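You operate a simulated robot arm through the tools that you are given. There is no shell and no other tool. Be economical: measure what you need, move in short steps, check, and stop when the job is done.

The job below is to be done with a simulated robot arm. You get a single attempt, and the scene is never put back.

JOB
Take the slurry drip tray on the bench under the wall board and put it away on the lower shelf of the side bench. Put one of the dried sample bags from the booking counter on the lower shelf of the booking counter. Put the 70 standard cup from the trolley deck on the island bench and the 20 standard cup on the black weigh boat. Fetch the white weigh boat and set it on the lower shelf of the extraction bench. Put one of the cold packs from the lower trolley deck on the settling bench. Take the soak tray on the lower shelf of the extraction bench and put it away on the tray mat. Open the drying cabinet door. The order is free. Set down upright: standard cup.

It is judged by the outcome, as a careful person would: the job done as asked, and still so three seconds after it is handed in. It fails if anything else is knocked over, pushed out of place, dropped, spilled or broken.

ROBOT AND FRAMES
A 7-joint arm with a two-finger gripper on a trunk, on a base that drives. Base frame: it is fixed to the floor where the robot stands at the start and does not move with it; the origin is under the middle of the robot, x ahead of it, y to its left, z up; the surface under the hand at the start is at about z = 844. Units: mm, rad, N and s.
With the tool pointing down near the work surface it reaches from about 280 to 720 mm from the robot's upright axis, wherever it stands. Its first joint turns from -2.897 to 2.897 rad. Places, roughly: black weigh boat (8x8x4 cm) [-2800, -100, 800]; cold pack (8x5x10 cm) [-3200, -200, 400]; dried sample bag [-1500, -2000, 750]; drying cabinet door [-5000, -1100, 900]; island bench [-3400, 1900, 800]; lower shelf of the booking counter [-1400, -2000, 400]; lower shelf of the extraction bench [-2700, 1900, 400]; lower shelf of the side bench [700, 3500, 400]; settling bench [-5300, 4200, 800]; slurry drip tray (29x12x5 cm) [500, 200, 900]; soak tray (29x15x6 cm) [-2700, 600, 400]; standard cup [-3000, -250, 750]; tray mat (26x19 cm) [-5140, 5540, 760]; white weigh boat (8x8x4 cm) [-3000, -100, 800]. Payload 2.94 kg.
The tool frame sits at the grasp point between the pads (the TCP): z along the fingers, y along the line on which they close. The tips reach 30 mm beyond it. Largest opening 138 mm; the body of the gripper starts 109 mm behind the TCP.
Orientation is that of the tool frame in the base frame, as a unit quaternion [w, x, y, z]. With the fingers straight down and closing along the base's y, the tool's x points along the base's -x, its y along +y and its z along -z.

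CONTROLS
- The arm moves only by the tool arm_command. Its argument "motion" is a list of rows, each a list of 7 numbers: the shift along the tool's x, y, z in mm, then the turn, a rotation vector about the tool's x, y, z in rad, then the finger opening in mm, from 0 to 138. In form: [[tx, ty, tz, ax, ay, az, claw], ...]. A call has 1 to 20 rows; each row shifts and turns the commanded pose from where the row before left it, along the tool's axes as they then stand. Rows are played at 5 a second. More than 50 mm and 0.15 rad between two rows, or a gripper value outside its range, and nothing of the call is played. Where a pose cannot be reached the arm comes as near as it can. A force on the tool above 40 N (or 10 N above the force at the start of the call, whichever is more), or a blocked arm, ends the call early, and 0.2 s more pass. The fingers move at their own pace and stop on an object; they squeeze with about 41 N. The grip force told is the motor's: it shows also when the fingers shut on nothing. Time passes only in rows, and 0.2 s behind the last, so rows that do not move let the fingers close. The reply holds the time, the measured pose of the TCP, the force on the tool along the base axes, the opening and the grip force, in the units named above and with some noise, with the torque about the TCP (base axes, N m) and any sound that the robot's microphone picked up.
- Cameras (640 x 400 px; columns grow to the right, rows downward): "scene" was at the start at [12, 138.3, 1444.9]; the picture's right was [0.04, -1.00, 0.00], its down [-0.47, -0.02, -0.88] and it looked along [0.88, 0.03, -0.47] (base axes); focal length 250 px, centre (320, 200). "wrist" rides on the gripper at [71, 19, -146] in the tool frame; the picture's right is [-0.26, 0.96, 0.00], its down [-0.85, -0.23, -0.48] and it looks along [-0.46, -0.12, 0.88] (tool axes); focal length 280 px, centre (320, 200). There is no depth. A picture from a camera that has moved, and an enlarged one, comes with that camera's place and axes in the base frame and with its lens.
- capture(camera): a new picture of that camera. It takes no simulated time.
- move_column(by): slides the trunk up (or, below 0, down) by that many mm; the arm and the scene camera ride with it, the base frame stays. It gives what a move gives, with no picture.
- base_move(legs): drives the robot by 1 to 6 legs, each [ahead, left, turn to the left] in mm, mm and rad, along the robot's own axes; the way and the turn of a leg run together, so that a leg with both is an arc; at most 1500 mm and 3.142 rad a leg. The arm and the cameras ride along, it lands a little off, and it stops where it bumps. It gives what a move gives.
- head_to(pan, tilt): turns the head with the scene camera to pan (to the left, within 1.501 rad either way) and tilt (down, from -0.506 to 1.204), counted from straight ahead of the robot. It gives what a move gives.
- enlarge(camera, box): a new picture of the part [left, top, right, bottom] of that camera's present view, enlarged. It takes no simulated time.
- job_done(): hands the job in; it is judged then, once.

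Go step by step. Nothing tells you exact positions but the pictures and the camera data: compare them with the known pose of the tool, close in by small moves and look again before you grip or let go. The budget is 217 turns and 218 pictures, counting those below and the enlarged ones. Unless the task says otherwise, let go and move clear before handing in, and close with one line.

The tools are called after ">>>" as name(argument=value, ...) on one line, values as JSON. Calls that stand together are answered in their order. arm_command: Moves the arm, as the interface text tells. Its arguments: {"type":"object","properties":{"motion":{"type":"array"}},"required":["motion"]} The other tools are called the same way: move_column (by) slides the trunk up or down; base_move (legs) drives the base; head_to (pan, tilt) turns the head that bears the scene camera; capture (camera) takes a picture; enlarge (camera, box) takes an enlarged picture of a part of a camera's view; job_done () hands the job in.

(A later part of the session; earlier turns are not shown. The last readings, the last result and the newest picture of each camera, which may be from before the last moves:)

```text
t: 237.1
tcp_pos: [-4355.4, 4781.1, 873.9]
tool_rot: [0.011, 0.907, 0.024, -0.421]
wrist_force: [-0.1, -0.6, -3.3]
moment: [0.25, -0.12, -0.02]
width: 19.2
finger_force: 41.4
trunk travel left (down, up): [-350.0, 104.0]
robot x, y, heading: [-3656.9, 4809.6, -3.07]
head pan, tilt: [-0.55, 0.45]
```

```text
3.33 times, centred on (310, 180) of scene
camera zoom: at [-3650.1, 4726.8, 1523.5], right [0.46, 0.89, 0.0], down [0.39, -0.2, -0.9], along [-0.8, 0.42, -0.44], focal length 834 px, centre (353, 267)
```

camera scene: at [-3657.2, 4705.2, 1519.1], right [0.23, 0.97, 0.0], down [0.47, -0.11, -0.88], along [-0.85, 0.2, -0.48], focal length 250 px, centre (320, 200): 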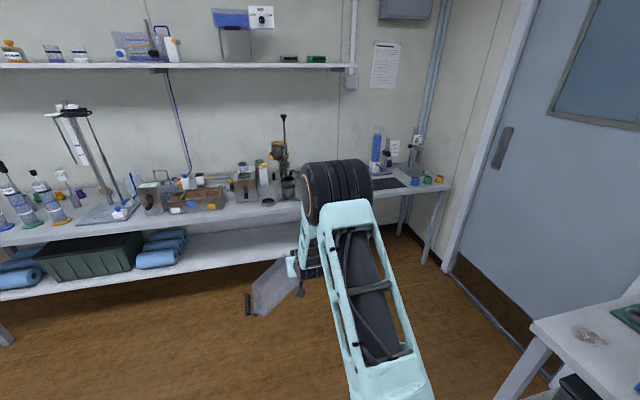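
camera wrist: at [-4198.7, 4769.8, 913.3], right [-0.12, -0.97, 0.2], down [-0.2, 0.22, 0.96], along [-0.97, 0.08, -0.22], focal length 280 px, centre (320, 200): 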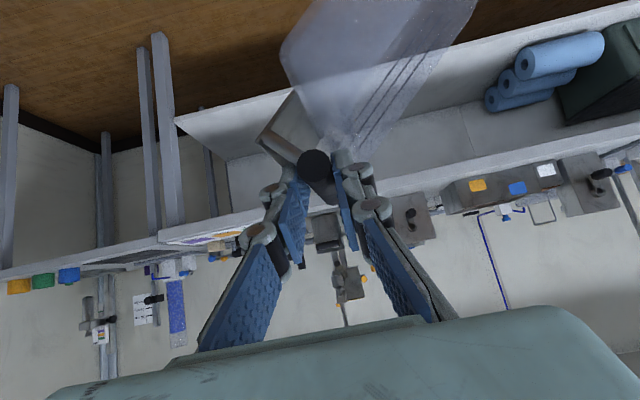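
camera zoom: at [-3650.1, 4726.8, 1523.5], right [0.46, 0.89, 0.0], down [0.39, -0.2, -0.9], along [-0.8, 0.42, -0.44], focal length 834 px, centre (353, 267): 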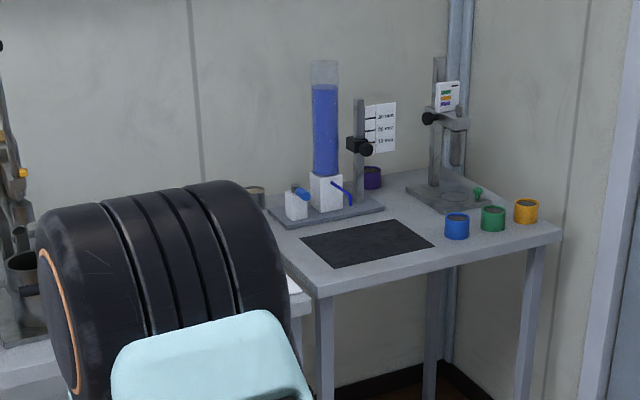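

The mat spans x -5220..-5052, y 5422..5657, long side along y, which matches how the tray hangs. I'll raise the tray well above the bench, drive nearer, then shift it sideways before going over.

>>> move_column(by=104)

>>> base_move(legs=[[0, 0, -0.07], [0, -488, 0], [540, 0, 0]])

>>> arm_command(motion=[[-23, -40, -19, 0, 0, 0, 6], [-23, -40, -19, 0, 0, 0, 6], [6, -40, -8, 0, 0, 0, 6], [6, -40, -8, 0, 0, 0, 6], [6, -40, -8, 0, 0, 0, 6], [6, -40, -8, 0, 0, 0, 6], [0, 0, 0, 0, 0, 0, 6]])

>>> capture(camera="scene")

>>> capture(camera="wrist")

```text
t: 238.4
tcp_pos: [-4355.6, 4781.3, 977.5]
tool_rot: [0.009, 0.907, 0.023, -0.421]
wrist_force: [0.2, -0.2, -3.3]
moment: [0.25, -0.1, -0.01]
width: 19.1
finger_force: 41.1
trunk travel left (down, up): [-454.0, 0.0]
robot x, y, heading: [-3659.8, 4814.7, -3.076]
head pan, tilt: [-0.55, 0.45]
```

```text
t: 243.2
tcp_pos: [-4356.3, 5291.5, 977.3]
tool_rot: [-0.009, 0.907, -0.008, -0.42]
wrist_force: [0.0, 1.1, -1.8]
moment: [0.2, -0.14, 0.05]
width: 19.1
finger_force: 40.5
trunk travel left (down, up): [-454.0, 0.0]
robot x, y, heading: [-3657.7, 5278.4, -3.14]
head pan, tilt: [-0.55, 0.45]
stopped in leg 2: the robot was blocked; the commanded pose is now the measured one
```

```text
t: 244.8
tcp_pos: [-4309.3, 5529.8, 1045.0]
tool_rot: [-0.01, 0.907, -0.007, -0.421]
wrist_force: [-0.7, -0.1, -3.4]
moment: [0.24, -0.11, -0.01]
width: 19.1
finger_force: 40.9
trunk travel left (down, up): [-454.0, 0.0]
robot x, y, heading: [-3657.2, 5276.3, -3.14]
head pan, tilt: [-0.55, 0.45]
```

```text
148 pictures are left
camera scene: at [-3656.9, 5181.1, 1626.5], right [0.52, 0.85, 0.01], down [0.37, -0.22, -0.9], along [-0.77, 0.47, -0.43], focal length 250 px, centre (320, 200)
```

scene: 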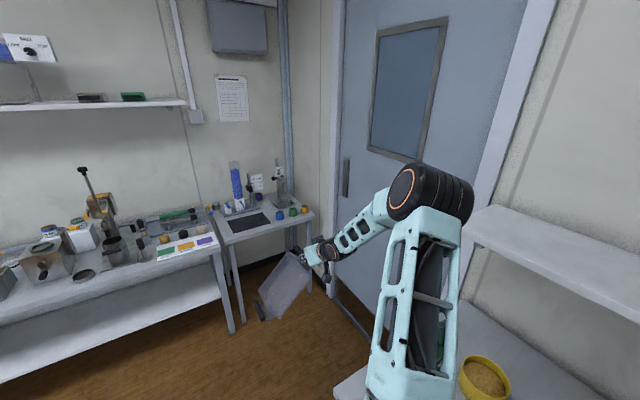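

```text
147 pictures are left
camera wrist: at [-4153.6, 5506.1, 1084.2], right [-0.19, -0.96, 0.19], down [-0.18, 0.22, 0.96], along [-0.97, 0.15, -0.22], focal length 280 px, centre (320, 200)
```

wrist: 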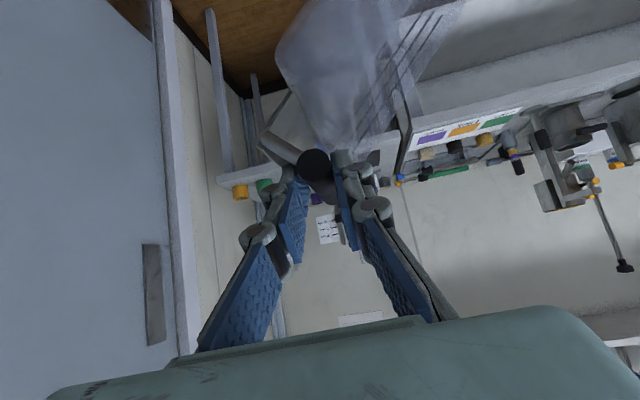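

The base lightly touched the right-hand bench; I move off it a bit and drive forward to bring the tray over the mat bench.

>>> base_move(legs=[[0, 25, 0], [600, 0, 0]])

>>> head_to(pan=-0.35, tilt=0.75)

>>> capture(camera="scene")

>>> capture(camera="wrist")

```text
t: 246.7
tcp_pos: [-4394.2, 5501.0, 1041.9]
tool_rot: [-0.006, 0.908, -0.008, -0.42]
wrist_force: [0.3, 0.0, -2.6]
moment: [0.22, -0.11, 0.0]
width: 19.2
finger_force: 40.9
trunk travel left (down, up): [-454.0, 0.0]
robot x, y, heading: [-3745.7, 5245.2, -3.136]
head pan, tilt: [-0.55, 0.45]
stopped in leg 2: the robot was blocked; the commanded pose is now the measured one
```

```text
t: 247.5
tcp_pos: [-4394.5, 5500.7, 1043.3]
tool_rot: [-0.007, 0.907, -0.009, -0.42]
wrist_force: [-0.9, -0.1, -3.3]
moment: [0.21, -0.12, -0.01]
width: 19.0
finger_force: 40.6
trunk travel left (down, up): [-454.0, 0.0]
robot x, y, heading: [-3742.4, 5245.8, -3.134]
head pan, tilt: [-0.351, 0.75]
```

```text
146 pictures are left
camera scene: at [-3741.8, 5139.3, 1600.8], right [0.34, 0.94, 0.0], down [0.64, -0.23, -0.73], along [-0.69, 0.25, -0.68], focal length 250 px, centre (320, 200)
```

scene: 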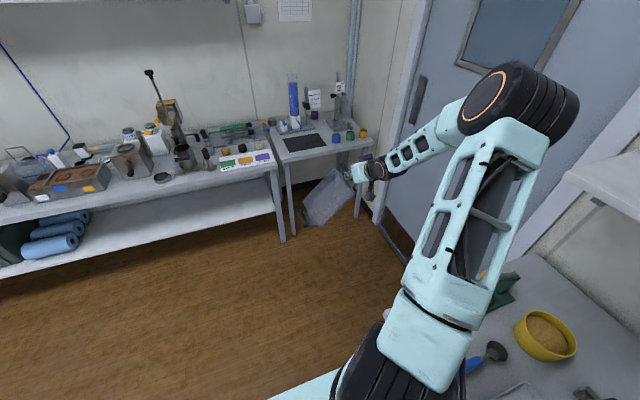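

```text
145 pictures are left
camera wrist: at [-4239.9, 5479.1, 1081.9], right [-0.19, -0.96, 0.19], down [-0.18, 0.23, 0.96], along [-0.96, 0.15, -0.22], focal length 280 px, centre (320, 200)
```

wrist: 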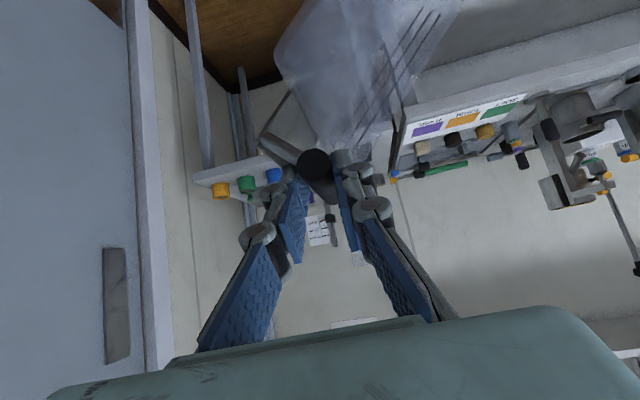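

Still catching the bench on my right; I'll sidestep further left before going forward.

>>> base_move(legs=[[0, 220, 0], [450, 0, 0]])

>>> capture(camera="scene")

```text
t: 252.4
tcp_pos: [-4840.9, 5269.0, 1041.7]
tool_rot: [-0.007, 0.907, -0.009, -0.42]
wrist_force: [-0.9, -0.1, -3.0]
moment: [0.21, -0.12, -0.02]
width: 19.1
finger_force: 40.6
trunk travel left (down, up): [-454.0, 0.0]
robot x, y, heading: [-4190.9, 5014.2, -3.139]
head pan, tilt: [-0.351, 0.75]
```

```text
144 pictures are left
camera scene: at [-4187.4, 4907.8, 1600.8], right [0.34, 0.94, 0.0], down [0.64, -0.23, -0.73], along [-0.69, 0.25, -0.68], focal length 250 px, centre (320, 200)
```

scene: 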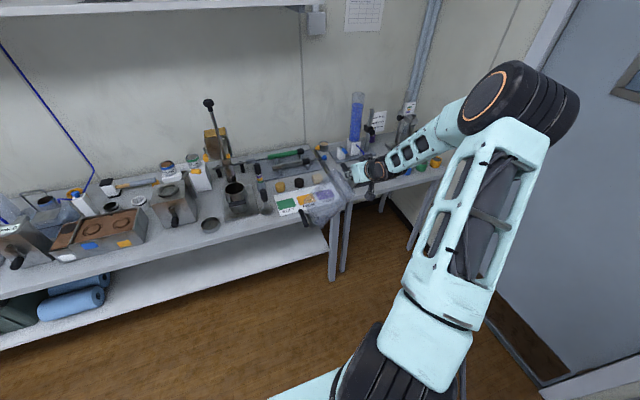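

>>> base_move(legs=[[70, -110, 0], [0, -120, 0], [190, 0, 0]])

>>> capture(camera="scene")

>>> capture(camera="wrist")

```text
t: 256.5
tcp_pos: [-5109.4, 5492.8, 1042.3]
tool_rot: [-0.005, 0.907, -0.005, -0.421]
wrist_force: [-0.5, 0.0, -3.0]
moment: [0.22, -0.13, -0.01]
width: 19.2
finger_force: 40.7
trunk travel left (down, up): [-454.0, 0.0]
robot x, y, heading: [-4459.7, 5243.7, -3.13]
head pan, tilt: [-0.351, 0.75]
```

```text
143 pictures are left
camera scene: at [-4453.7, 5135.3, 1600.8], right [0.33, 0.94, 0.0], down [0.64, -0.23, -0.73], along [-0.69, 0.24, -0.68], focal length 250 px, centre (320, 200)
```

scene: 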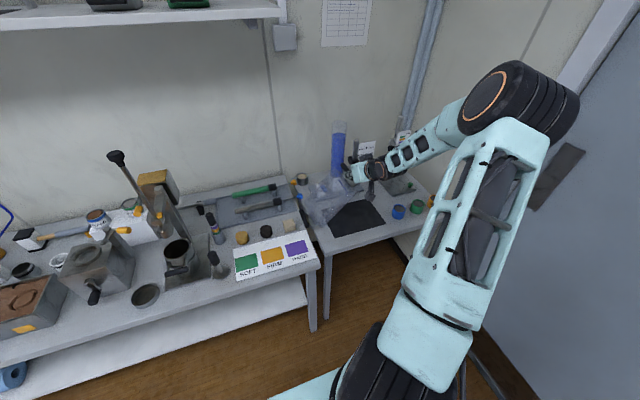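

```text
142 pictures are left
camera wrist: at [-4953.8, 5471.5, 1081.6], right [-0.18, -0.96, 0.19], down [-0.18, 0.23, 0.96], along [-0.97, 0.14, -0.22], focal length 280 px, centre (320, 200)
```

wrist: 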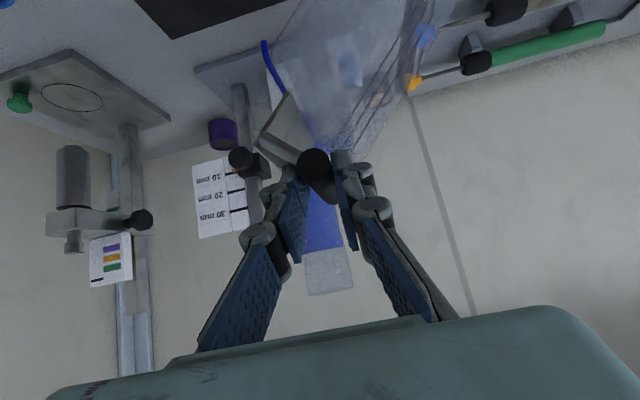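

Tray hangs over the mat with room behind. I'll lower along an arc so the far end pivots rather than drags; first to just above contact.

>>> arm_command(motion=[[18, -30, 10, 0, 0, 0, 6], [19, -29, 11, 0, 0, 0, 6], [0, 0, 0, 0, 0, 0, 6]])

>>> capture(camera="scene")

>>> enlarge(camera="scene", box=[280, 120, 460, 250])

```text
t: 257.3
tcp_pos: [-5101.7, 5550.6, 1001.1]
tool_rot: [-0.006, 0.907, -0.005, -0.42]
wrist_force: [0.5, 0.8, 0.1]
moment: [-0.14, 0.17, -0.03]
width: 19.0
finger_force: 41.1
trunk travel left (down, up): [-454.0, 0.0]
robot x, y, heading: [-4458.0, 5242.6, -3.131]
head pan, tilt: [-0.351, 0.75]
```

```text
141 pictures are left
camera scene: at [-4452.5, 5135.2, 1600.8], right [0.33, 0.94, 0.0], down [0.64, -0.23, -0.73], along [-0.69, 0.24, -0.68], focal length 250 px, centre (320, 200)
```

scene: 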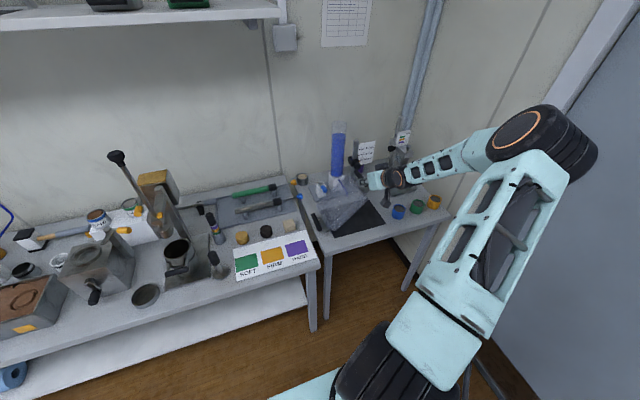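

```text
3.08 times, centred on (370, 185) of scene
camera zoom: at [-4452.5, 5135.2, 1600.8], right [0.33, 0.94, 0.0], down [0.64, -0.23, -0.73], along [-0.69, 0.24, -0.68], focal length 770 px, centre (166, 246)
```

zoom: 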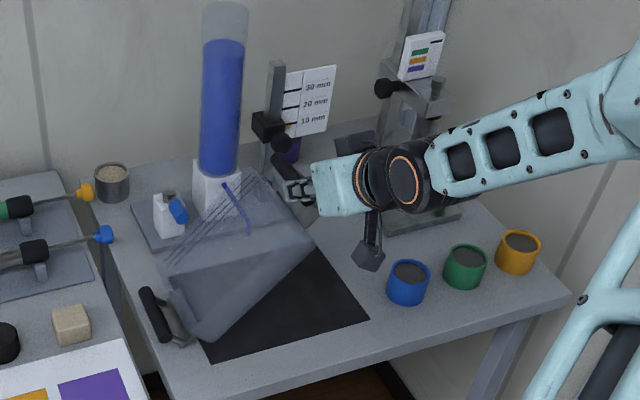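

The far end already rests on the bench (surface z≈792). Continuing along the pivot arc.

>>> arm_command(motion=[[9, -15, 8, 0, 0, 0, 6], [9, -15, 8, 0, 0, 0, 6], [11, -14, 9, 0, 0, 0, 6], [11, -14, 10, 0, 0, 0, 6], [13, -11, 11, 0, 0, 0, 6], [13, -11, 11, 0, 0, 0, 6], [0, 0, 0, 0, 0, 0, 6]])

>>> enlarge(camera="scene", box=[280, 120, 460, 250])

```text
t: 258.9
tcp_pos: [-5099.7, 5632.4, 913.8]
tool_rot: [-0.007, 0.907, -0.006, -0.42]
wrist_force: [1.2, 0.2, -1.5]
moment: [-0.01, -0.08, 0.1]
width: 18.9
finger_force: 40.8
trunk travel left (down, up): [-454.0, 0.0]
robot x, y, heading: [-4457.3, 5241.5, -3.139]
head pan, tilt: [-0.351, 0.75]
```

```text
3.08 times, centred on (370, 185) of scene
camera zoom: at [-4452.7, 5135.3, 1600.7], right [0.33, 0.94, 0.0], down [0.64, -0.23, -0.73], along [-0.69, 0.24, -0.68], focal length 770 px, centre (166, 246)
```

zoom: 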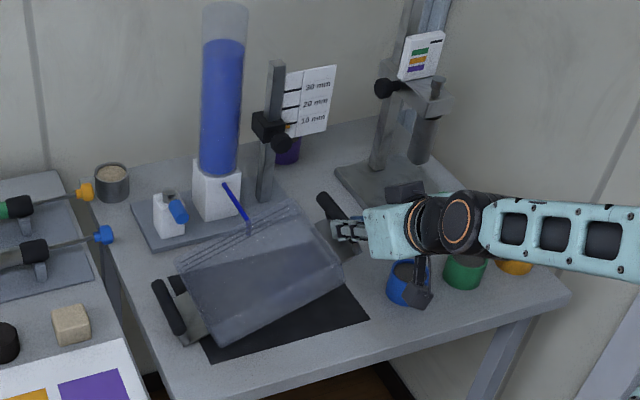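

Nicely pivoting, but the tray sits ~25 mm short and ~30 mm left of the mat centre. I'll lift slightly, shift, and lower again.

>>> arm_command(motion=[[-18, 0, -16, 0, 0, 0, 6], [-18, 0, -16, 0, 0, 0, 6], [-16, -16, 20, 0, 0, 0, 6], [0, -16, 0, 0, 0, 0, 6], [0, 0, 0, 0, 0, 0, 6]])

>>> enlarge(camera="scene", box=[280, 120, 460, 250])

```text
t: 260.1
tcp_pos: [-5124.3, 5665.9, 964.3]
tool_rot: [-0.004, 0.907, -0.005, -0.421]
wrist_force: [-0.1, -0.3, -3.3]
moment: [0.34, -0.14, 0.03]
width: 19.2
finger_force: 41.3
trunk travel left (down, up): [-454.0, 0.0]
robot x, y, heading: [-4456.4, 5237.5, -3.137]
head pan, tilt: [-0.351, 0.75]
```

```text
3.08 times, centred on (370, 185) of scene
camera zoom: at [-4452.9, 5135.2, 1600.8], right [0.33, 0.94, 0.0], down [0.64, -0.23, -0.73], along [-0.69, 0.24, -0.68], focal length 770 px, centre (166, 246)
```

zoom: 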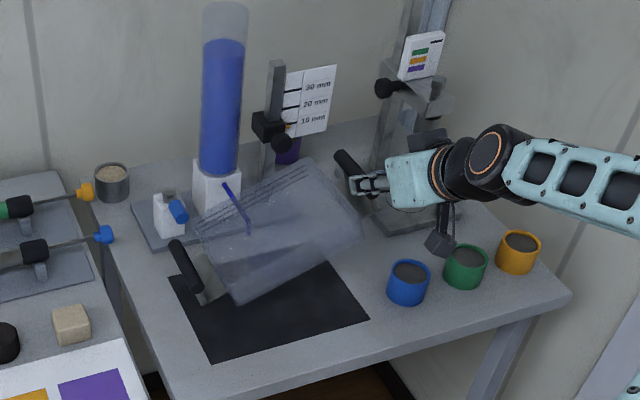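

The mat is centred at about (-5125, 5520) and undisturbed. Re-lowering with the right offset.

>>> arm_command(motion=[[15, 20, 8, 0, 0, 0, 6], [16, 19, 8, 0, 0, 0, 6], [13, -7, 11, 0, 0, 0, 6], [14, -8, 12, 0, 0, 0, 6], [13, -6, 11, 0, 0, 0, 6], [12, -6, 10, 0, 0, 0, 6], [0, 0, 0, 0, 0, 0, 6]])

>>> enlarge(camera="scene", box=[280, 120, 460, 250])

```text
t: 261.7
tcp_pos: [-5114.8, 5653.8, 860.4]
tool_rot: [-0.006, 0.908, -0.006, -0.419]
wrist_force: [0.2, -1.2, -3.0]
moment: [-0.01, -0.01, 0.03]
width: 19.2
finger_force: 41.3
trunk travel left (down, up): [-454.0, 0.0]
robot x, y, heading: [-4458.2, 5243.1, -3.13]
head pan, tilt: [-0.351, 0.75]
```

```text
3.08 times, centred on (370, 185) of scene
camera zoom: at [-4452.8, 5135.2, 1600.7], right [0.33, 0.94, 0.0], down [0.64, -0.23, -0.73], along [-0.69, 0.24, -0.68], focal length 770 px, centre (166, 246)
```

zoom: 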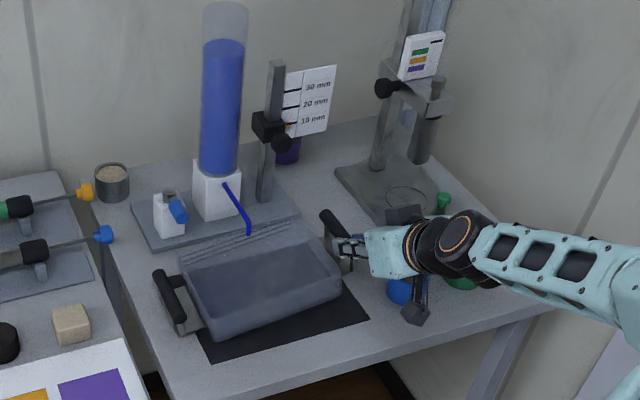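

Almost level. I'll nudge it 18 mm right and 8 mm toward the front to centre on the mat, then lower to full contact.

>>> arm_command(motion=[[3, -9, -3, 0, 0, 0, 6], [3, -9, -3, 0, 0, 0, 6], [2, 0, 2, 0, 0, 0, 6], [2, 0, 2, 0, 0, 0, 6], [2, 0, 2, 0, 0, 0, 6], [0, 0, 0, 0, 0, 0, 6]])

>>> enlarge(camera="scene", box=[280, 120, 460, 250])

```text
t: 263.1
tcp_pos: [-5107.4, 5671.2, 848.8]
tool_rot: [-0.005, 0.907, -0.005, -0.421]
wrist_force: [0.0, 0.0, -0.8]
moment: [-0.1, 0.03, -0.09]
width: 19.1
finger_force: 41.0
trunk travel left (down, up): [-454.0, 0.0]
robot x, y, heading: [-4455.9, 5242.4, -3.133]
head pan, tilt: [-0.351, 0.75]
```

```text
3.08 times, centred on (370, 185) of scene
camera zoom: at [-4452.6, 5135.3, 1600.7], right [0.33, 0.94, 0.0], down [0.64, -0.23, -0.73], along [-0.69, 0.24, -0.68], focal length 770 px, centre (166, 246)
```

zoom: 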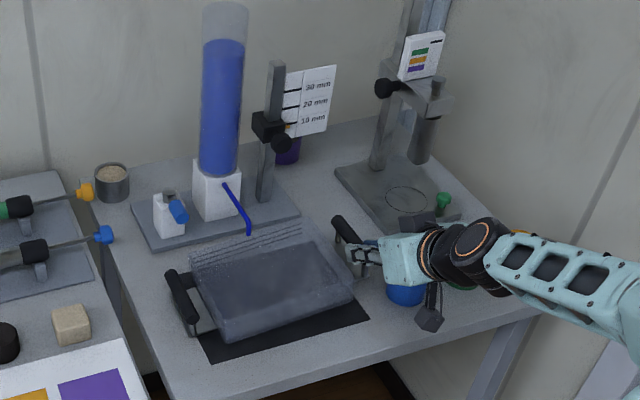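

Well centred on the mat. Lowering the last bit and releasing, then withdrawing.

>>> arm_command(motion=[[2, 0, 2, 0, 0, 0, 6], [1, 0, 1, 0, 0, 0, 10], [0, 0, 0, 0, 0, 0, 26], [0, 0, 0, 0, 0, 0, 40], [0, 0, 0, 0, 0, 0, 40]])

>>> arm_command(motion=[[-10, 0, -10, 0, 0, 0, 40], [-10, 0, -20, 0, 0, 0, 40], [0, 0, -40, 0, 0, 0, 40], [0, 0, -45, 0, 0, 0, 40], [0, 0, -45, 0, 0, 0, 40]])

>>> enlarge(camera="scene", box=[280, 120, 460, 250])

```text
t: 264.3
tcp_pos: [-5110.5, 5670.6, 847.3]
tool_rot: [-0.006, 0.907, -0.005, -0.421]
wrist_force: [-0.3, 0.8, -0.8]
moment: [0.02, 0.0, 0.03]
width: 40.2
finger_force: 0.0
trunk travel left (down, up): [-454.0, 0.0]
robot x, y, heading: [-4457.1, 5244.9, -3.13]
head pan, tilt: [-0.351, 0.75]
```

```text
t: 265.5
tcp_pos: [-4997.1, 5670.4, 969.5]
tool_rot: [-0.006, 0.908, -0.005, -0.42]
wrist_force: [0.5, 0.3, -0.2]
moment: [-0.01, 0.01, 0.0]
width: 40.0
finger_force: 0.1
trunk travel left (down, up): [-454.0, 0.0]
robot x, y, heading: [-4454.6, 5240.6, -3.13]
head pan, tilt: [-0.351, 0.75]
```

```text
3.08 times, centred on (370, 185) of scene
camera zoom: at [-4451.7, 5134.8, 1600.7], right [0.33, 0.94, 0.0], down [0.64, -0.23, -0.73], along [-0.69, 0.24, -0.68], focal length 770 px, centre (166, 246)
```

zoom: 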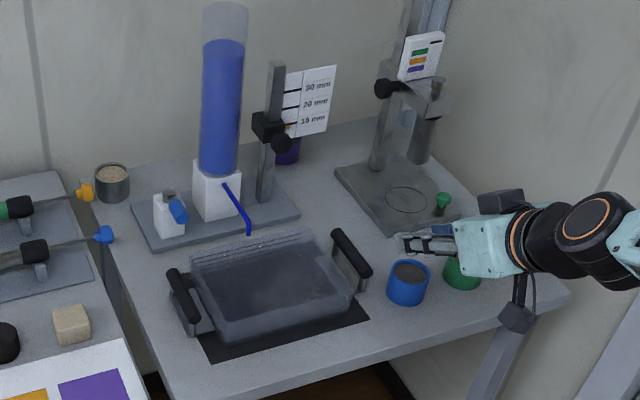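

The soak tray is on its mat. Next I head to the trolley; I'll turn to face -y and see whether the aisle between island and wall is passable.

>>> base_move(legs=[[-60, 0, 0], [0, 700, 0], [0, 0, 1.56]])

>>> head_to(pan=0.1, tilt=0.35)

>>> capture(camera="scene")

```text
t: 276.5
tcp_pos: [-4822.8, 4002.1, 968.1]
tool_rot: [0.293, 0.647, 0.636, -0.302]
wrist_force: [0.1, 0.1, 0.4]
moment: [0.0, -0.02, -0.05]
width: 40.2
finger_force: 0.0
trunk travel left (down, up): [-454.0, 0.0]
robot x, y, heading: [-4388.6, 4537.9, -1.569]
head pan, tilt: [-0.351, 0.75]
```

```text
t: 277.4
tcp_pos: [-4822.2, 4002.5, 967.7]
tool_rot: [0.292, 0.647, 0.636, -0.302]
wrist_force: [-1.3, -0.6, 0.1]
moment: [0.0, 0.0, 0.03]
width: 39.8
finger_force: 0.1
trunk travel left (down, up): [-454.0, 0.0]
robot x, y, heading: [-4387.4, 4541.1, -1.572]
head pan, tilt: [0.099, 0.351]
```

```text
134 pictures are left
camera scene: at [-4243.5, 4528.4, 1636.3], right [-0.99, -0.1, 0.0], down [-0.03, 0.34, -0.94], along [0.09, -0.93, -0.34], focal length 250 px, centre (320, 200)
```

scene: 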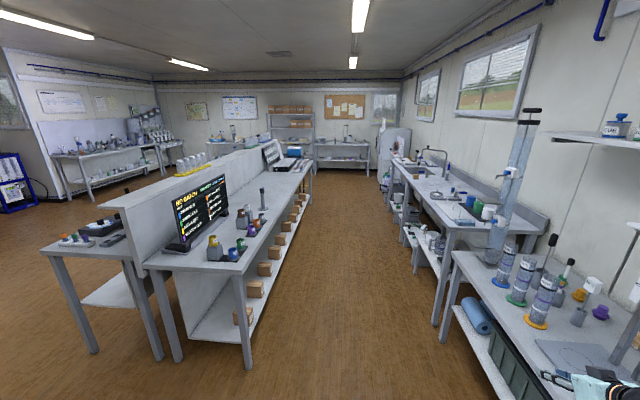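

The aisle (x from -4950 to -3710) is passable and the island bench faces it. I'll centre the arm first, then drive down the aisle.

>>> arm_command(motion=[[0, 43, 0, 0, 0, 0, 60], [0, 43, 0, 0, 0, 0, 80], [0, 43, 0, 0, 0, 0, 100], [0, 43, 0, 0, 0, 0, 138], [0, 43, 0, 0, 0, 0, 138], [0, 43, 0, 0, 0, 0, 138], [0, 43, 0, 0, 0, 0, 138], [0, 43, 0, 0, 0, 0, 138], [0, 43, 0, 0, 0, 0, 138], [0, 43, 0, 0, 0, 0, 138]])

>>> base_move(legs=[[0, 40, 0], [1500, 0, 0], [1500, 0, 0]])

>>> head_to(pan=0.35, tilt=0.5)

>>> capture(camera="scene")

```text
t: 279.6
tcp_pos: [-4393.5, 3991.9, 963.4]
tool_rot: [0.29, 0.649, 0.635, -0.303]
wrist_force: [-0.5, -0.2, 0.3]
moment: [-0.01, -0.03, 0.0]
width: 137.8
finger_force: 0.1
trunk travel left (down, up): [-454.0, 0.0]
robot x, y, heading: [-4387.1, 4539.1, -1.567]
head pan, tilt: [0.099, 0.351]
```

```text
t: 294.5
tcp_pos: [-4379.1, 1022.5, 962.1]
tool_rot: [0.293, 0.647, 0.636, -0.301]
wrist_force: [0.3, 0.0, 0.6]
moment: [-0.03, -0.01, 0.0]
width: 138.1
finger_force: 0.0
trunk travel left (down, up): [-454.0, 0.0]
robot x, y, heading: [-4373.7, 1569.0, -1.562]
head pan, tilt: [0.099, 0.351]
```

```text
t: 295.3
tcp_pos: [-4378.8, 1022.8, 962.5]
tool_rot: [0.292, 0.647, 0.636, -0.302]
wrist_force: [0.4, -1.0, -0.5]
moment: [0.0, -0.01, -0.03]
width: 138.2
finger_force: 0.1
trunk travel left (down, up): [-454.0, 0.0]
robot x, y, heading: [-4372.9, 1570.6, -1.566]
head pan, tilt: [0.351, 0.499]
```

```text
133 pictures are left
camera scene: at [-4207.0, 1565.8, 1622.8], right [-0.94, -0.35, 0.0], down [-0.17, 0.45, -0.88], along [0.31, -0.82, -0.48], focal length 250 px, centre (320, 200)
```

scene: 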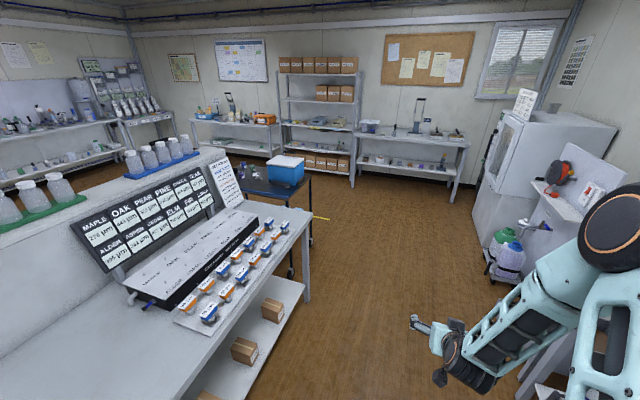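

Trolley with the blue cooler is at the end of the island; drying cabinet ahead right. I'll drive past and round to the trolley's -y side, facing +y.

>>> base_move(legs=[[1250, 0, 0], [1200, 0, 0], [0, 1350, 0], [0, 0, 3.13]])

>>> head_to(pan=0.0, tilt=0.7)

>>> capture(camera="scene")

>>> capture(camera="wrist")

```text
t: 326.5
tcp_pos: [-2932.8, -279.8, 963.2]
tool_rot: [0.302, -0.635, 0.648, 0.292]
wrist_force: [-0.2, 0.1, -0.3]
moment: [0.01, -0.04, 0.02]
width: 138.0
finger_force: 0.0
trunk travel left (down, up): [-454.0, 0.0]
robot x, y, heading: [-2938.7, -829.0, 1.579]
head pan, tilt: [0.351, 0.499]
```

```text
t: 327.3
tcp_pos: [-2933.7, -279.6, 963.1]
tool_rot: [0.302, -0.636, 0.648, 0.292]
wrist_force: [0.1, -0.6, -0.5]
moment: [-0.02, 0.04, 0.02]
width: 138.0
finger_force: 0.0
trunk travel left (down, up): [-454.0, 0.0]
robot x, y, heading: [-2941.9, -824.9, 1.573]
head pan, tilt: [0.0, 0.7]
```

```text
132 pictures are left
camera scene: at [-3073.6, -824.5, 1605.0], right [1.0, 0.0, 0.0], down [0.0, -0.64, -0.77], along [0.0, 0.77, -0.64], focal length 250 px, centre (320, 200)
```

scene: 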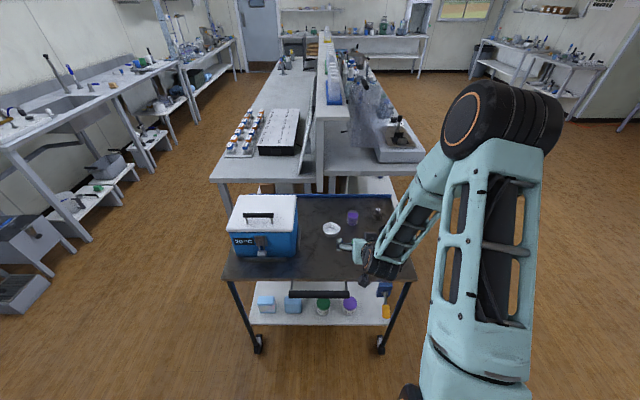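

```text
131 pictures are left
camera wrist: at [-2957.8, -436.9, 1002.5], right [-0.96, 0.19, 0.19], down [0.23, 0.18, 0.96], along [0.15, 0.96, -0.22], focal length 280 px, centre (320, 200)
```

wrist: 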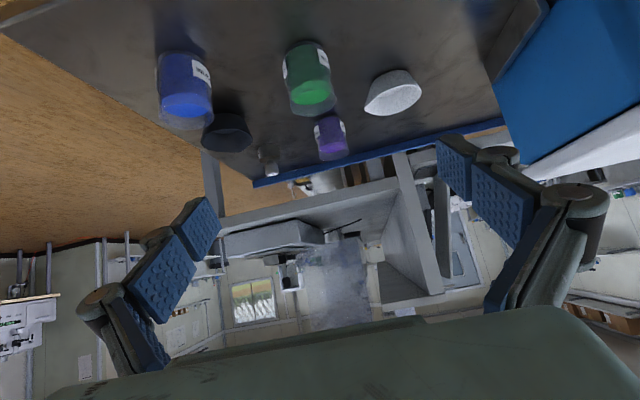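

>>> enlarge(camera="wrist", box=[130, 0, 450, 200])

>>> enlarge(camera="scene", box=[220, 180, 420, 340])

```text
2.00 times, centred on (290, 100) of wrist
camera zoom: at [-2957.8, -436.9, 1002.5], right [-0.96, 0.19, 0.19], down [0.23, 0.18, 0.96], along [0.15, 0.96, -0.22], focal length 561 px, centre (380, 400)
```

zoom: 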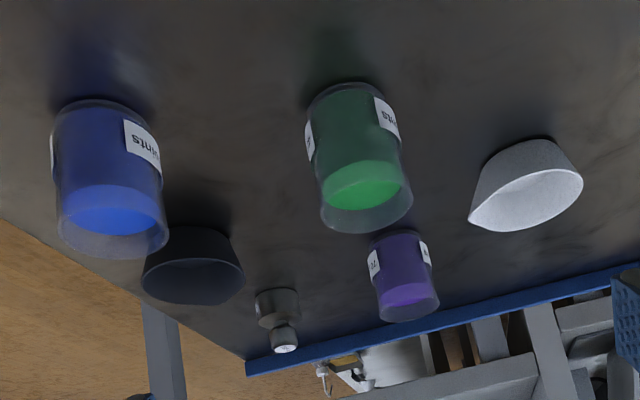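

```text
2.50 times, centred on (320, 260) of scene
camera zoom: at [-3073.6, -824.5, 1605.0], right [1.0, 0.0, 0.0], down [0.0, -0.64, -0.77], along [0.0, 0.77, -0.64], focal length 626 px, centre (320, 50)
```

zoom: 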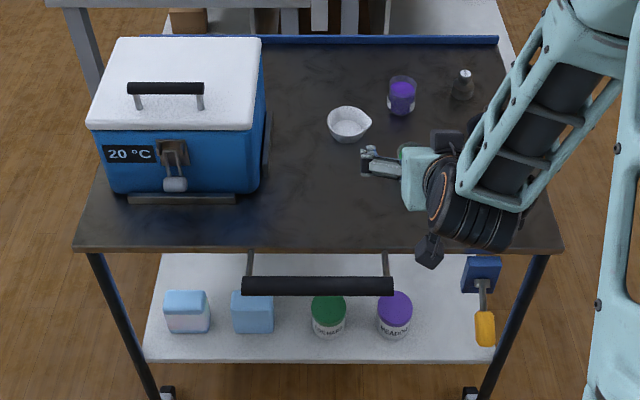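

The cups are open and filled, so they must stay upright. I need to read their labels.

>>> enlarge(camera="wrist", box=[150, 40, 220, 90])

>>> enlarge(camera="wrist", box=[275, 35, 355, 95])

>>> enlarge(camera="wrist", box=[305, 105, 355, 165])

```text
8.00 times, centred on (185, 65) of wrist
camera zoom: at [-2957.8, -436.9, 1002.5], right [-0.96, 0.19, 0.19], down [0.23, 0.18, 0.96], along [0.15, 0.96, -0.22], focal length 2243 px, centre (1400, 1280)
```

zoom: 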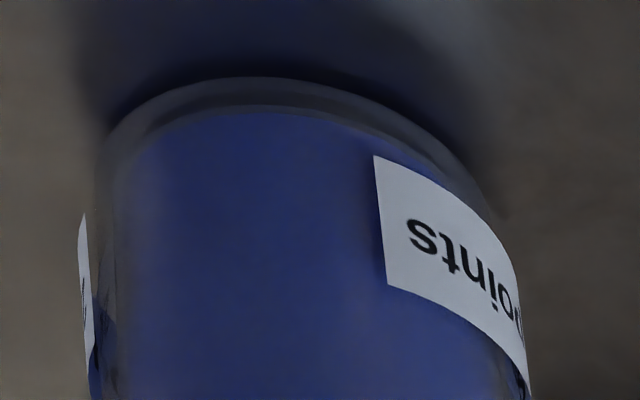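

```text
6.67 times, centred on (315, 65) of wrist
camera zoom: at [-2957.8, -436.9, 1002.5], right [-0.96, 0.19, 0.19], down [0.23, 0.18, 0.96], along [0.15, 0.96, -0.22], focal length 1869 px, centre (353, 1100)
```

zoom: 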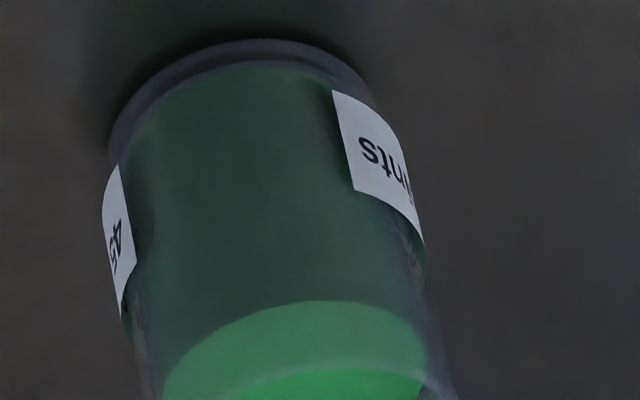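

```text
6.67 times, centred on (330, 135) of wrist
camera zoom: at [-2957.8, -436.9, 1002.5], right [-0.96, 0.19, 0.19], down [0.23, 0.18, 0.96], along [0.15, 0.96, -0.22], focal length 1869 px, centre (253, 633)
```

zoom: 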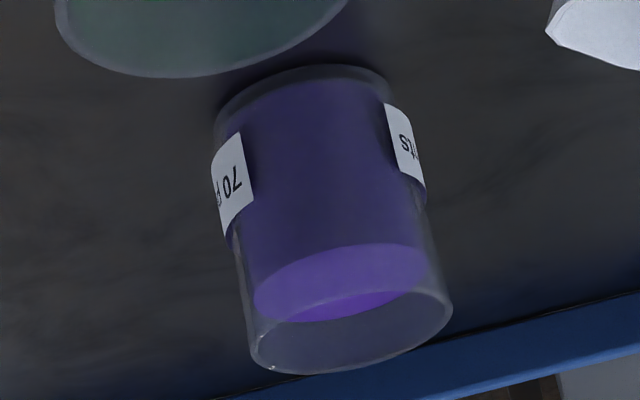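

Purple is the 70 cup, green is 45; blue is presumably 20 but I want to confirm. I'll move over in front of the blue cup, lower and look.

>>> base_move(legs=[[-90, -150, 0]])

>>> move_column(by=-120)

>>> capture(camera="wrist")

```text
t: 329.3
tcp_pos: [-2781.8, -369.3, 963.0]
tool_rot: [0.303, -0.634, 0.649, 0.291]
wrist_force: [0.5, 0.7, 0.2]
moment: [-0.01, 0.02, 0.02]
width: 137.9
finger_force: 0.1
trunk travel left (down, up): [-454.0, 0.0]
robot x, y, heading: [-2788.7, -916.1, 1.57]
head pan, tilt: [0.0, 0.7]
```

```text
t: 330.8
tcp_pos: [-2781.0, -368.7, 843.1]
tool_rot: [0.302, -0.635, 0.648, 0.292]
wrist_force: [0.0, -0.6, 0.1]
moment: [0.0, 0.0, 0.0]
width: 138.0
finger_force: 0.0
trunk travel left (down, up): [-334.0, 120.0]
robot x, y, heading: [-2789.6, -917.3, 1.57]
head pan, tilt: [0.0, 0.7]
```

```text
125 pictures are left
camera wrist: at [-2806.8, -525.9, 882.6], right [-0.96, 0.19, 0.19], down [0.23, 0.18, 0.96], along [0.15, 0.96, -0.22], focal length 280 px, centre (320, 200)
```

wrist: 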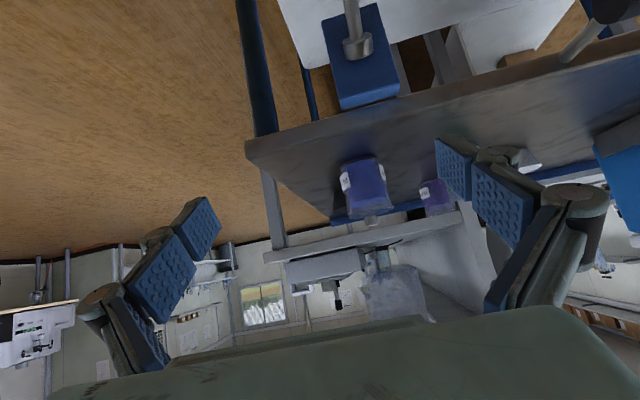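

>>> enlarge(camera="wrist", box=[325, 145, 405, 215])

```text
5.71 times, centred on (365, 180) of wrist
camera zoom: at [-2806.8, -525.9, 882.6], right [-0.96, 0.19, 0.19], down [0.23, 0.18, 0.96], along [0.15, 0.96, -0.22], focal length 1602 px, centre (63, 314)
```

zoom: 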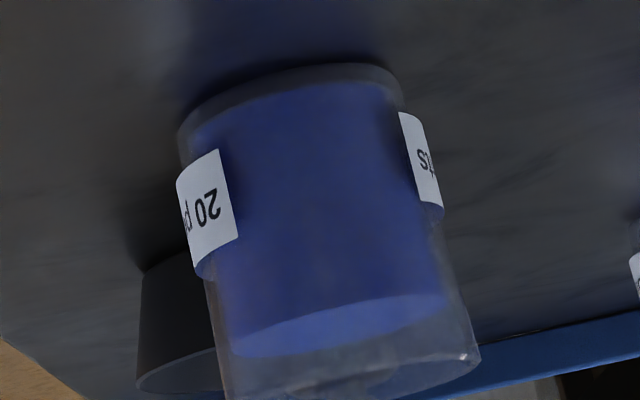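

Blue is confirmed as the 20 cup, at about (-2813, -210), deck z≈778, height ~63. I'll make the tool steeper (20° tilt) and position above it.

>>> arm_command(motion=[[-38, 0, -32, 0, 0, 0, 100], [0, 0, 0, 0, 0.13, 0, 90], [0, 0, 0, 0, 0.13, 0, 90], [0, 0, 0, 0, 0.13, 0, 90], [0, 0, 0, 0, 0.13, 0, 90], [0, 0, 0, 0, 0, 0, 90]])

>>> capture(camera="wrist")

```text
t: 332.2
tcp_pos: [-2781.8, -370.4, 894.2]
tool_rot: [0.126, -0.688, 0.705, 0.119]
wrist_force: [-0.2, 0.2, 0.3]
moment: [0.01, -0.04, 0.0]
width: 90.0
finger_force: 0.0
trunk travel left (down, up): [-334.0, 120.0]
robot x, y, heading: [-2791.6, -916.2, 1.565]
head pan, tilt: [0.0, 0.7]
```

```text
123 pictures are left
camera wrist: at [-2806.0, -485.5, 1006.0], right [-0.96, 0.27, 0.08], down [0.24, 0.63, 0.74], along [0.15, 0.73, -0.67], focal length 280 px, centre (320, 200)
```

wrist: 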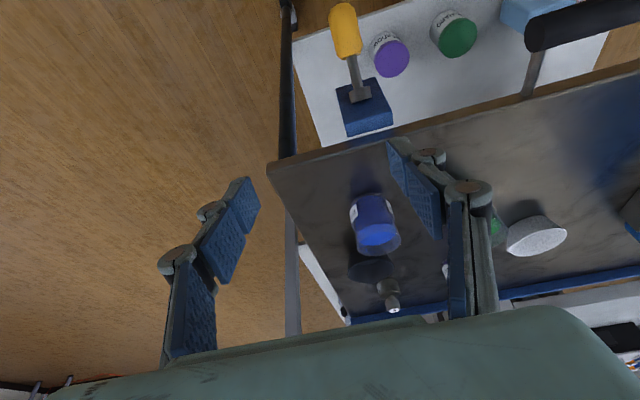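

>>> base_move(legs=[[105, 0, 0]])

>>> arm_command(motion=[[-26, 14, 10, 0, 0, 0, 90], [-27, 14, 10, 0, 0, 0, 90], [0, 0, 0, 0, 0, 0, 90]])

>>> capture(camera="wrist")

```text
t: 333.4
tcp_pos: [-2780.6, -267.3, 893.1]
tool_rot: [0.126, -0.687, 0.706, 0.119]
wrist_force: [-0.2, 1.5, -0.7]
moment: [0.0, -0.02, 0.01]
width: 89.9
finger_force: 0.1
trunk travel left (down, up): [-334.0, 120.0]
robot x, y, heading: [-2786.5, -813.8, 1.566]
head pan, tilt: [0.0, 0.7]
```

```text
t: 334.2
tcp_pos: [-2806.0, -207.8, 892.8]
tool_rot: [0.126, -0.687, 0.706, 0.118]
wrist_force: [0.2, -0.3, 0.1]
moment: [-0.01, -0.02, 0.0]
width: 90.1
finger_force: 0.1
trunk travel left (down, up): [-334.0, 120.0]
robot x, y, heading: [-2792.9, -813.7, 1.568]
head pan, tilt: [0.0, 0.7]
```

```text
122 pictures are left
camera wrist: at [-2830.1, -323.5, 1005.0], right [-0.96, 0.27, 0.08], down [0.24, 0.63, 0.74], along [0.15, 0.73, -0.67], focal length 280 px, centre (320, 200)
```

wrist: 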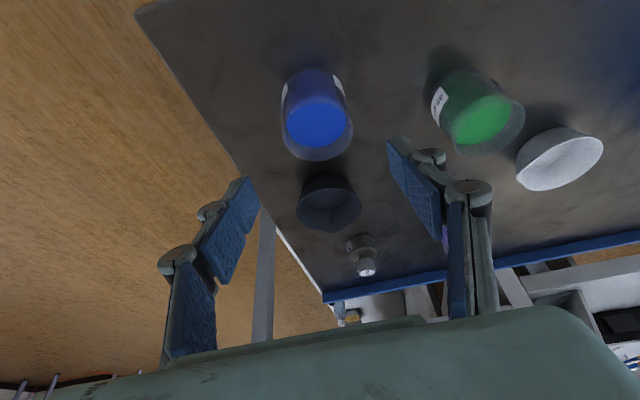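

Cup axis at (-2812, -215), black boat at (-2796, -112). Descending to grip only the upper 20 mm of the cup.

>>> arm_command(motion=[[5, 5, -2, 0, 0, 0, 80], [7, 0, 20, 0, 0, 0, 76], [7, 0, 19, 0, 0, 0, 76], [0, 0, 0, 0, 0, 0, 76]])

>>> capture(camera="wrist")

>>> head_to(pan=-0.3, tilt=0.85)

>>> capture(camera="scene")

```text
t: 335.2
tcp_pos: [-2809.4, -214.8, 849.8]
tool_rot: [0.125, -0.687, 0.706, 0.119]
wrist_force: [0.3, -0.6, -0.3]
moment: [0.0, 0.0, 0.01]
width: 75.9
finger_force: 0.0
trunk travel left (down, up): [-334.0, 120.0]
robot x, y, heading: [-2790.2, -816.2, 1.57]
head pan, tilt: [0.0, 0.7]
```

```text
121 pictures are left
camera wrist: at [-2834.6, -330.1, 962.7], right [-0.96, 0.27, 0.08], down [0.24, 0.63, 0.74], along [0.15, 0.73, -0.67], focal length 280 px, centre (320, 200)
```

wrist: 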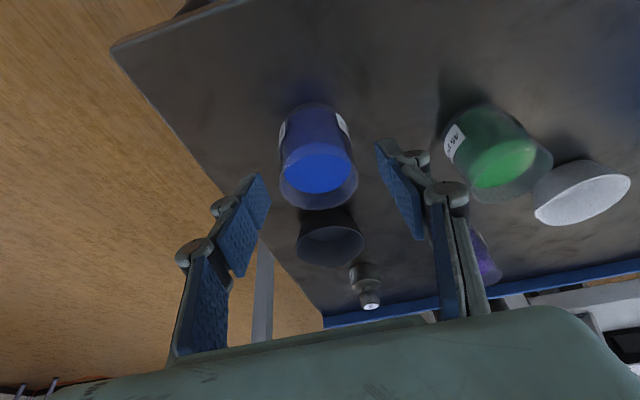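

```text
t: 336.0
tcp_pos: [-2810.3, -214.7, 851.0]
tool_rot: [0.126, -0.686, 0.706, 0.119]
wrist_force: [0.0, 0.4, -1.0]
moment: [0.01, 0.0, -0.02]
width: 76.0
finger_force: 0.1
trunk travel left (down, up): [-334.0, 120.0]
robot x, y, heading: [-2786.3, -813.6, 1.572]
head pan, tilt: [-0.3, 0.85]
```

```text
120 pictures are left
camera scene: at [-2900.9, -819.8, 1472.8], right [0.95, -0.3, 0.0], down [-0.22, -0.72, -0.66], along [0.2, 0.63, -0.75], focal length 250 px, centre (320, 200)
```

scene: 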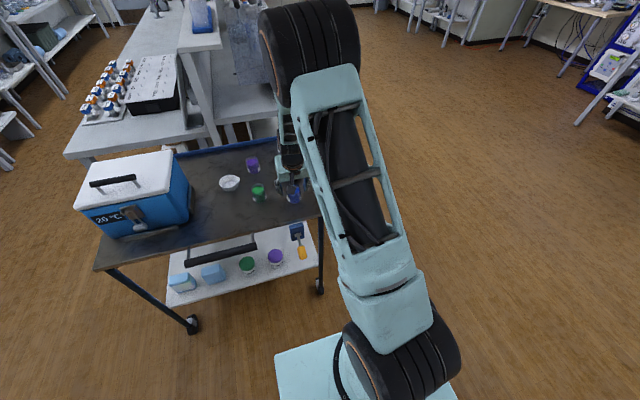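

Tips straddle the cup's upper part. Closing gently.

>>> arm_command(motion=[[0, 0, 0, 0, 0, 0, 60], [0, 0, 0, 0, 0, 0, 48], [0, 0, 0, 0, 0, 0, 36], [0, 0, 0, 0, 0, 0, 36], [0, 0, 0, 0, 0, 0, 36]])

>>> enlarge(camera="wrist", box=[200, 60, 480, 260])

```text
t: 337.2
tcp_pos: [-2809.1, -214.0, 849.8]
tool_rot: [0.126, -0.687, 0.705, 0.119]
wrist_force: [0.2, 0.6, 0.6]
moment: [0.04, -0.03, 0.0]
width: 42.0
finger_force: 41.5
trunk travel left (down, up): [-334.0, 120.0]
robot x, y, heading: [-2791.6, -813.6, 1.569]
head pan, tilt: [-0.3, 0.85]
```

```text
2.00 times, centred on (340, 160) of wrist
camera zoom: at [-2834.6, -330.1, 962.9], right [-0.96, 0.27, 0.08], down [0.24, 0.63, 0.74], along [0.15, 0.73, -0.67], focal length 561 px, centre (280, 280)
```

zoom: 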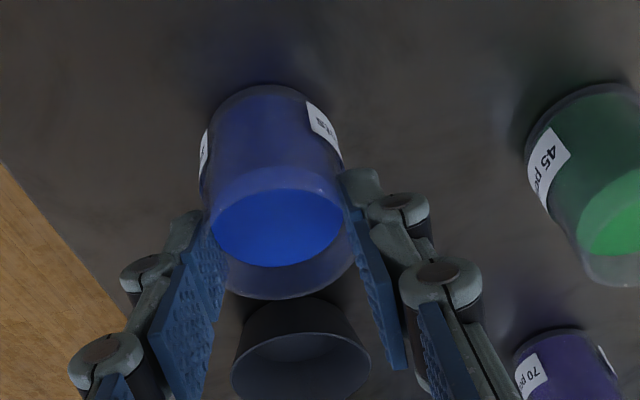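

Gripped at 42 mm. Lifting, then moving over the black boat centre (-2794, -108).

>>> arm_command(motion=[[-5, 0, -14, 0, 0, 0, 34], [-7, 0, -19, 0, 0, 0, 34], [-7, 0, -19, 0, 0, 0, 34], [0, 0, 0, 0, 0, 0, 34]])

>>> arm_command(motion=[[-24, -4, 9, 0, 0, 0, 34], [-25, -4, 9, 0, 0, 0, 34], [-25, -4, 9, 0, 0, 0, 34], [-25, -4, 9, 0, 0, 0, 34], [0, 0, 0, 0, 0, 0, 34]])

>>> capture(camera="wrist")

>>> enlarge(camera="scene", box=[200, 130, 340, 230])

```text
t: 338.2
tcp_pos: [-2810.0, -213.9, 907.8]
tool_rot: [0.125, -0.688, 0.705, 0.118]
wrist_force: [0.2, -0.1, -0.4]
moment: [-0.02, -0.02, 0.03]
width: 41.8
finger_force: 41.4
trunk travel left (down, up): [-334.0, 120.0]
robot x, y, heading: [-2791.5, -814.2, 1.573]
head pan, tilt: [-0.3, 0.85]
```

```text
t: 339.4
tcp_pos: [-2790.6, -110.2, 906.3]
tool_rot: [0.125, -0.687, 0.706, 0.119]
wrist_force: [0.0, 0.8, -1.2]
moment: [0.0, 0.03, -0.01]
width: 41.9
finger_force: 41.0
trunk travel left (down, up): [-334.0, 120.0]
robot x, y, heading: [-2788.2, -813.6, 1.57]
head pan, tilt: [-0.3, 0.85]
```

```text
118 pictures are left
camera wrist: at [-2816.2, -226.3, 1018.4], right [-0.96, 0.27, 0.08], down [0.24, 0.63, 0.74], along [0.15, 0.73, -0.67], focal length 280 px, centre (320, 200)
```

wrist: 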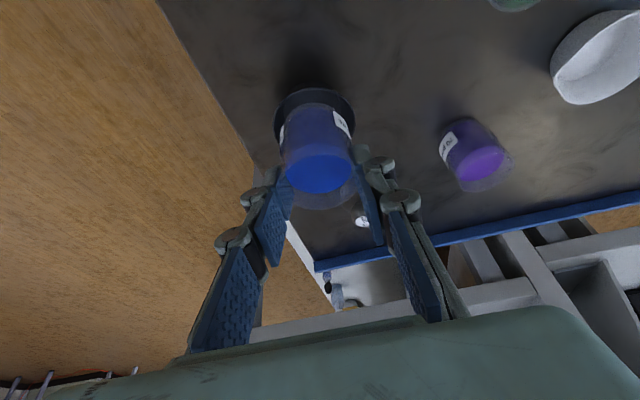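

```text
4.00 times, centred on (270, 180) of scene
camera zoom: at [-2900.9, -819.7, 1472.8], right [0.95, -0.3, 0.0], down [-0.22, -0.72, -0.66], along [0.2, 0.63, -0.75], focal length 1002 px, centre (520, 280)
```

zoom: 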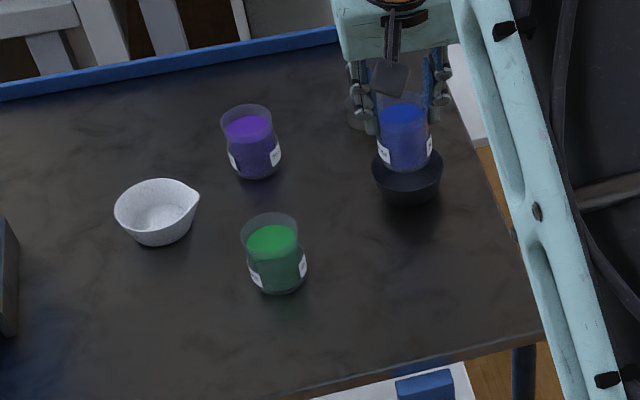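

Cup is centred over the black boat. Lowering, slowly at the end.

>>> arm_command(motion=[[7, 0, 19, 0, 0, 0, 34], [7, 0, 19, 0, 0, 0, 34], [1, 0, 4, 0, 0, 0, 34], [1, 0, 3, 0, 0, 0, 34], [0, 0, 0, 0, 0, 0, 34]])

>>> enlarge(camera="scene", box=[250, 130, 340, 210])

```text
t: 340.6
tcp_pos: [-2792.6, -109.5, 863.6]
tool_rot: [0.129, -0.686, 0.705, 0.122]
wrist_force: [2.8, 4.7, 22.4]
moment: [0.35, -0.15, -0.01]
width: 41.9
finger_force: 41.1
trunk travel left (down, up): [-334.0, 120.0]
robot x, y, heading: [-2790.2, -814.8, 1.572]
head pan, tilt: [-0.3, 0.85]
```

```text
5.00 times, centred on (295, 170) of scene
camera zoom: at [-2900.7, -822.4, 1473.0], right [0.95, -0.3, 0.0], down [-0.22, -0.72, -0.66], along [0.2, 0.63, -0.75], focal length 1252 px, centre (445, 350)
```

zoom: 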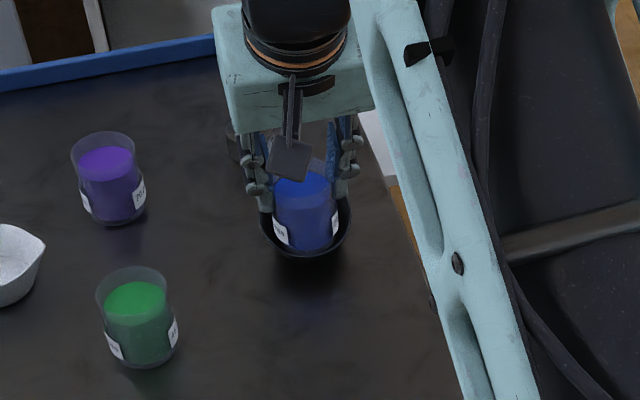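

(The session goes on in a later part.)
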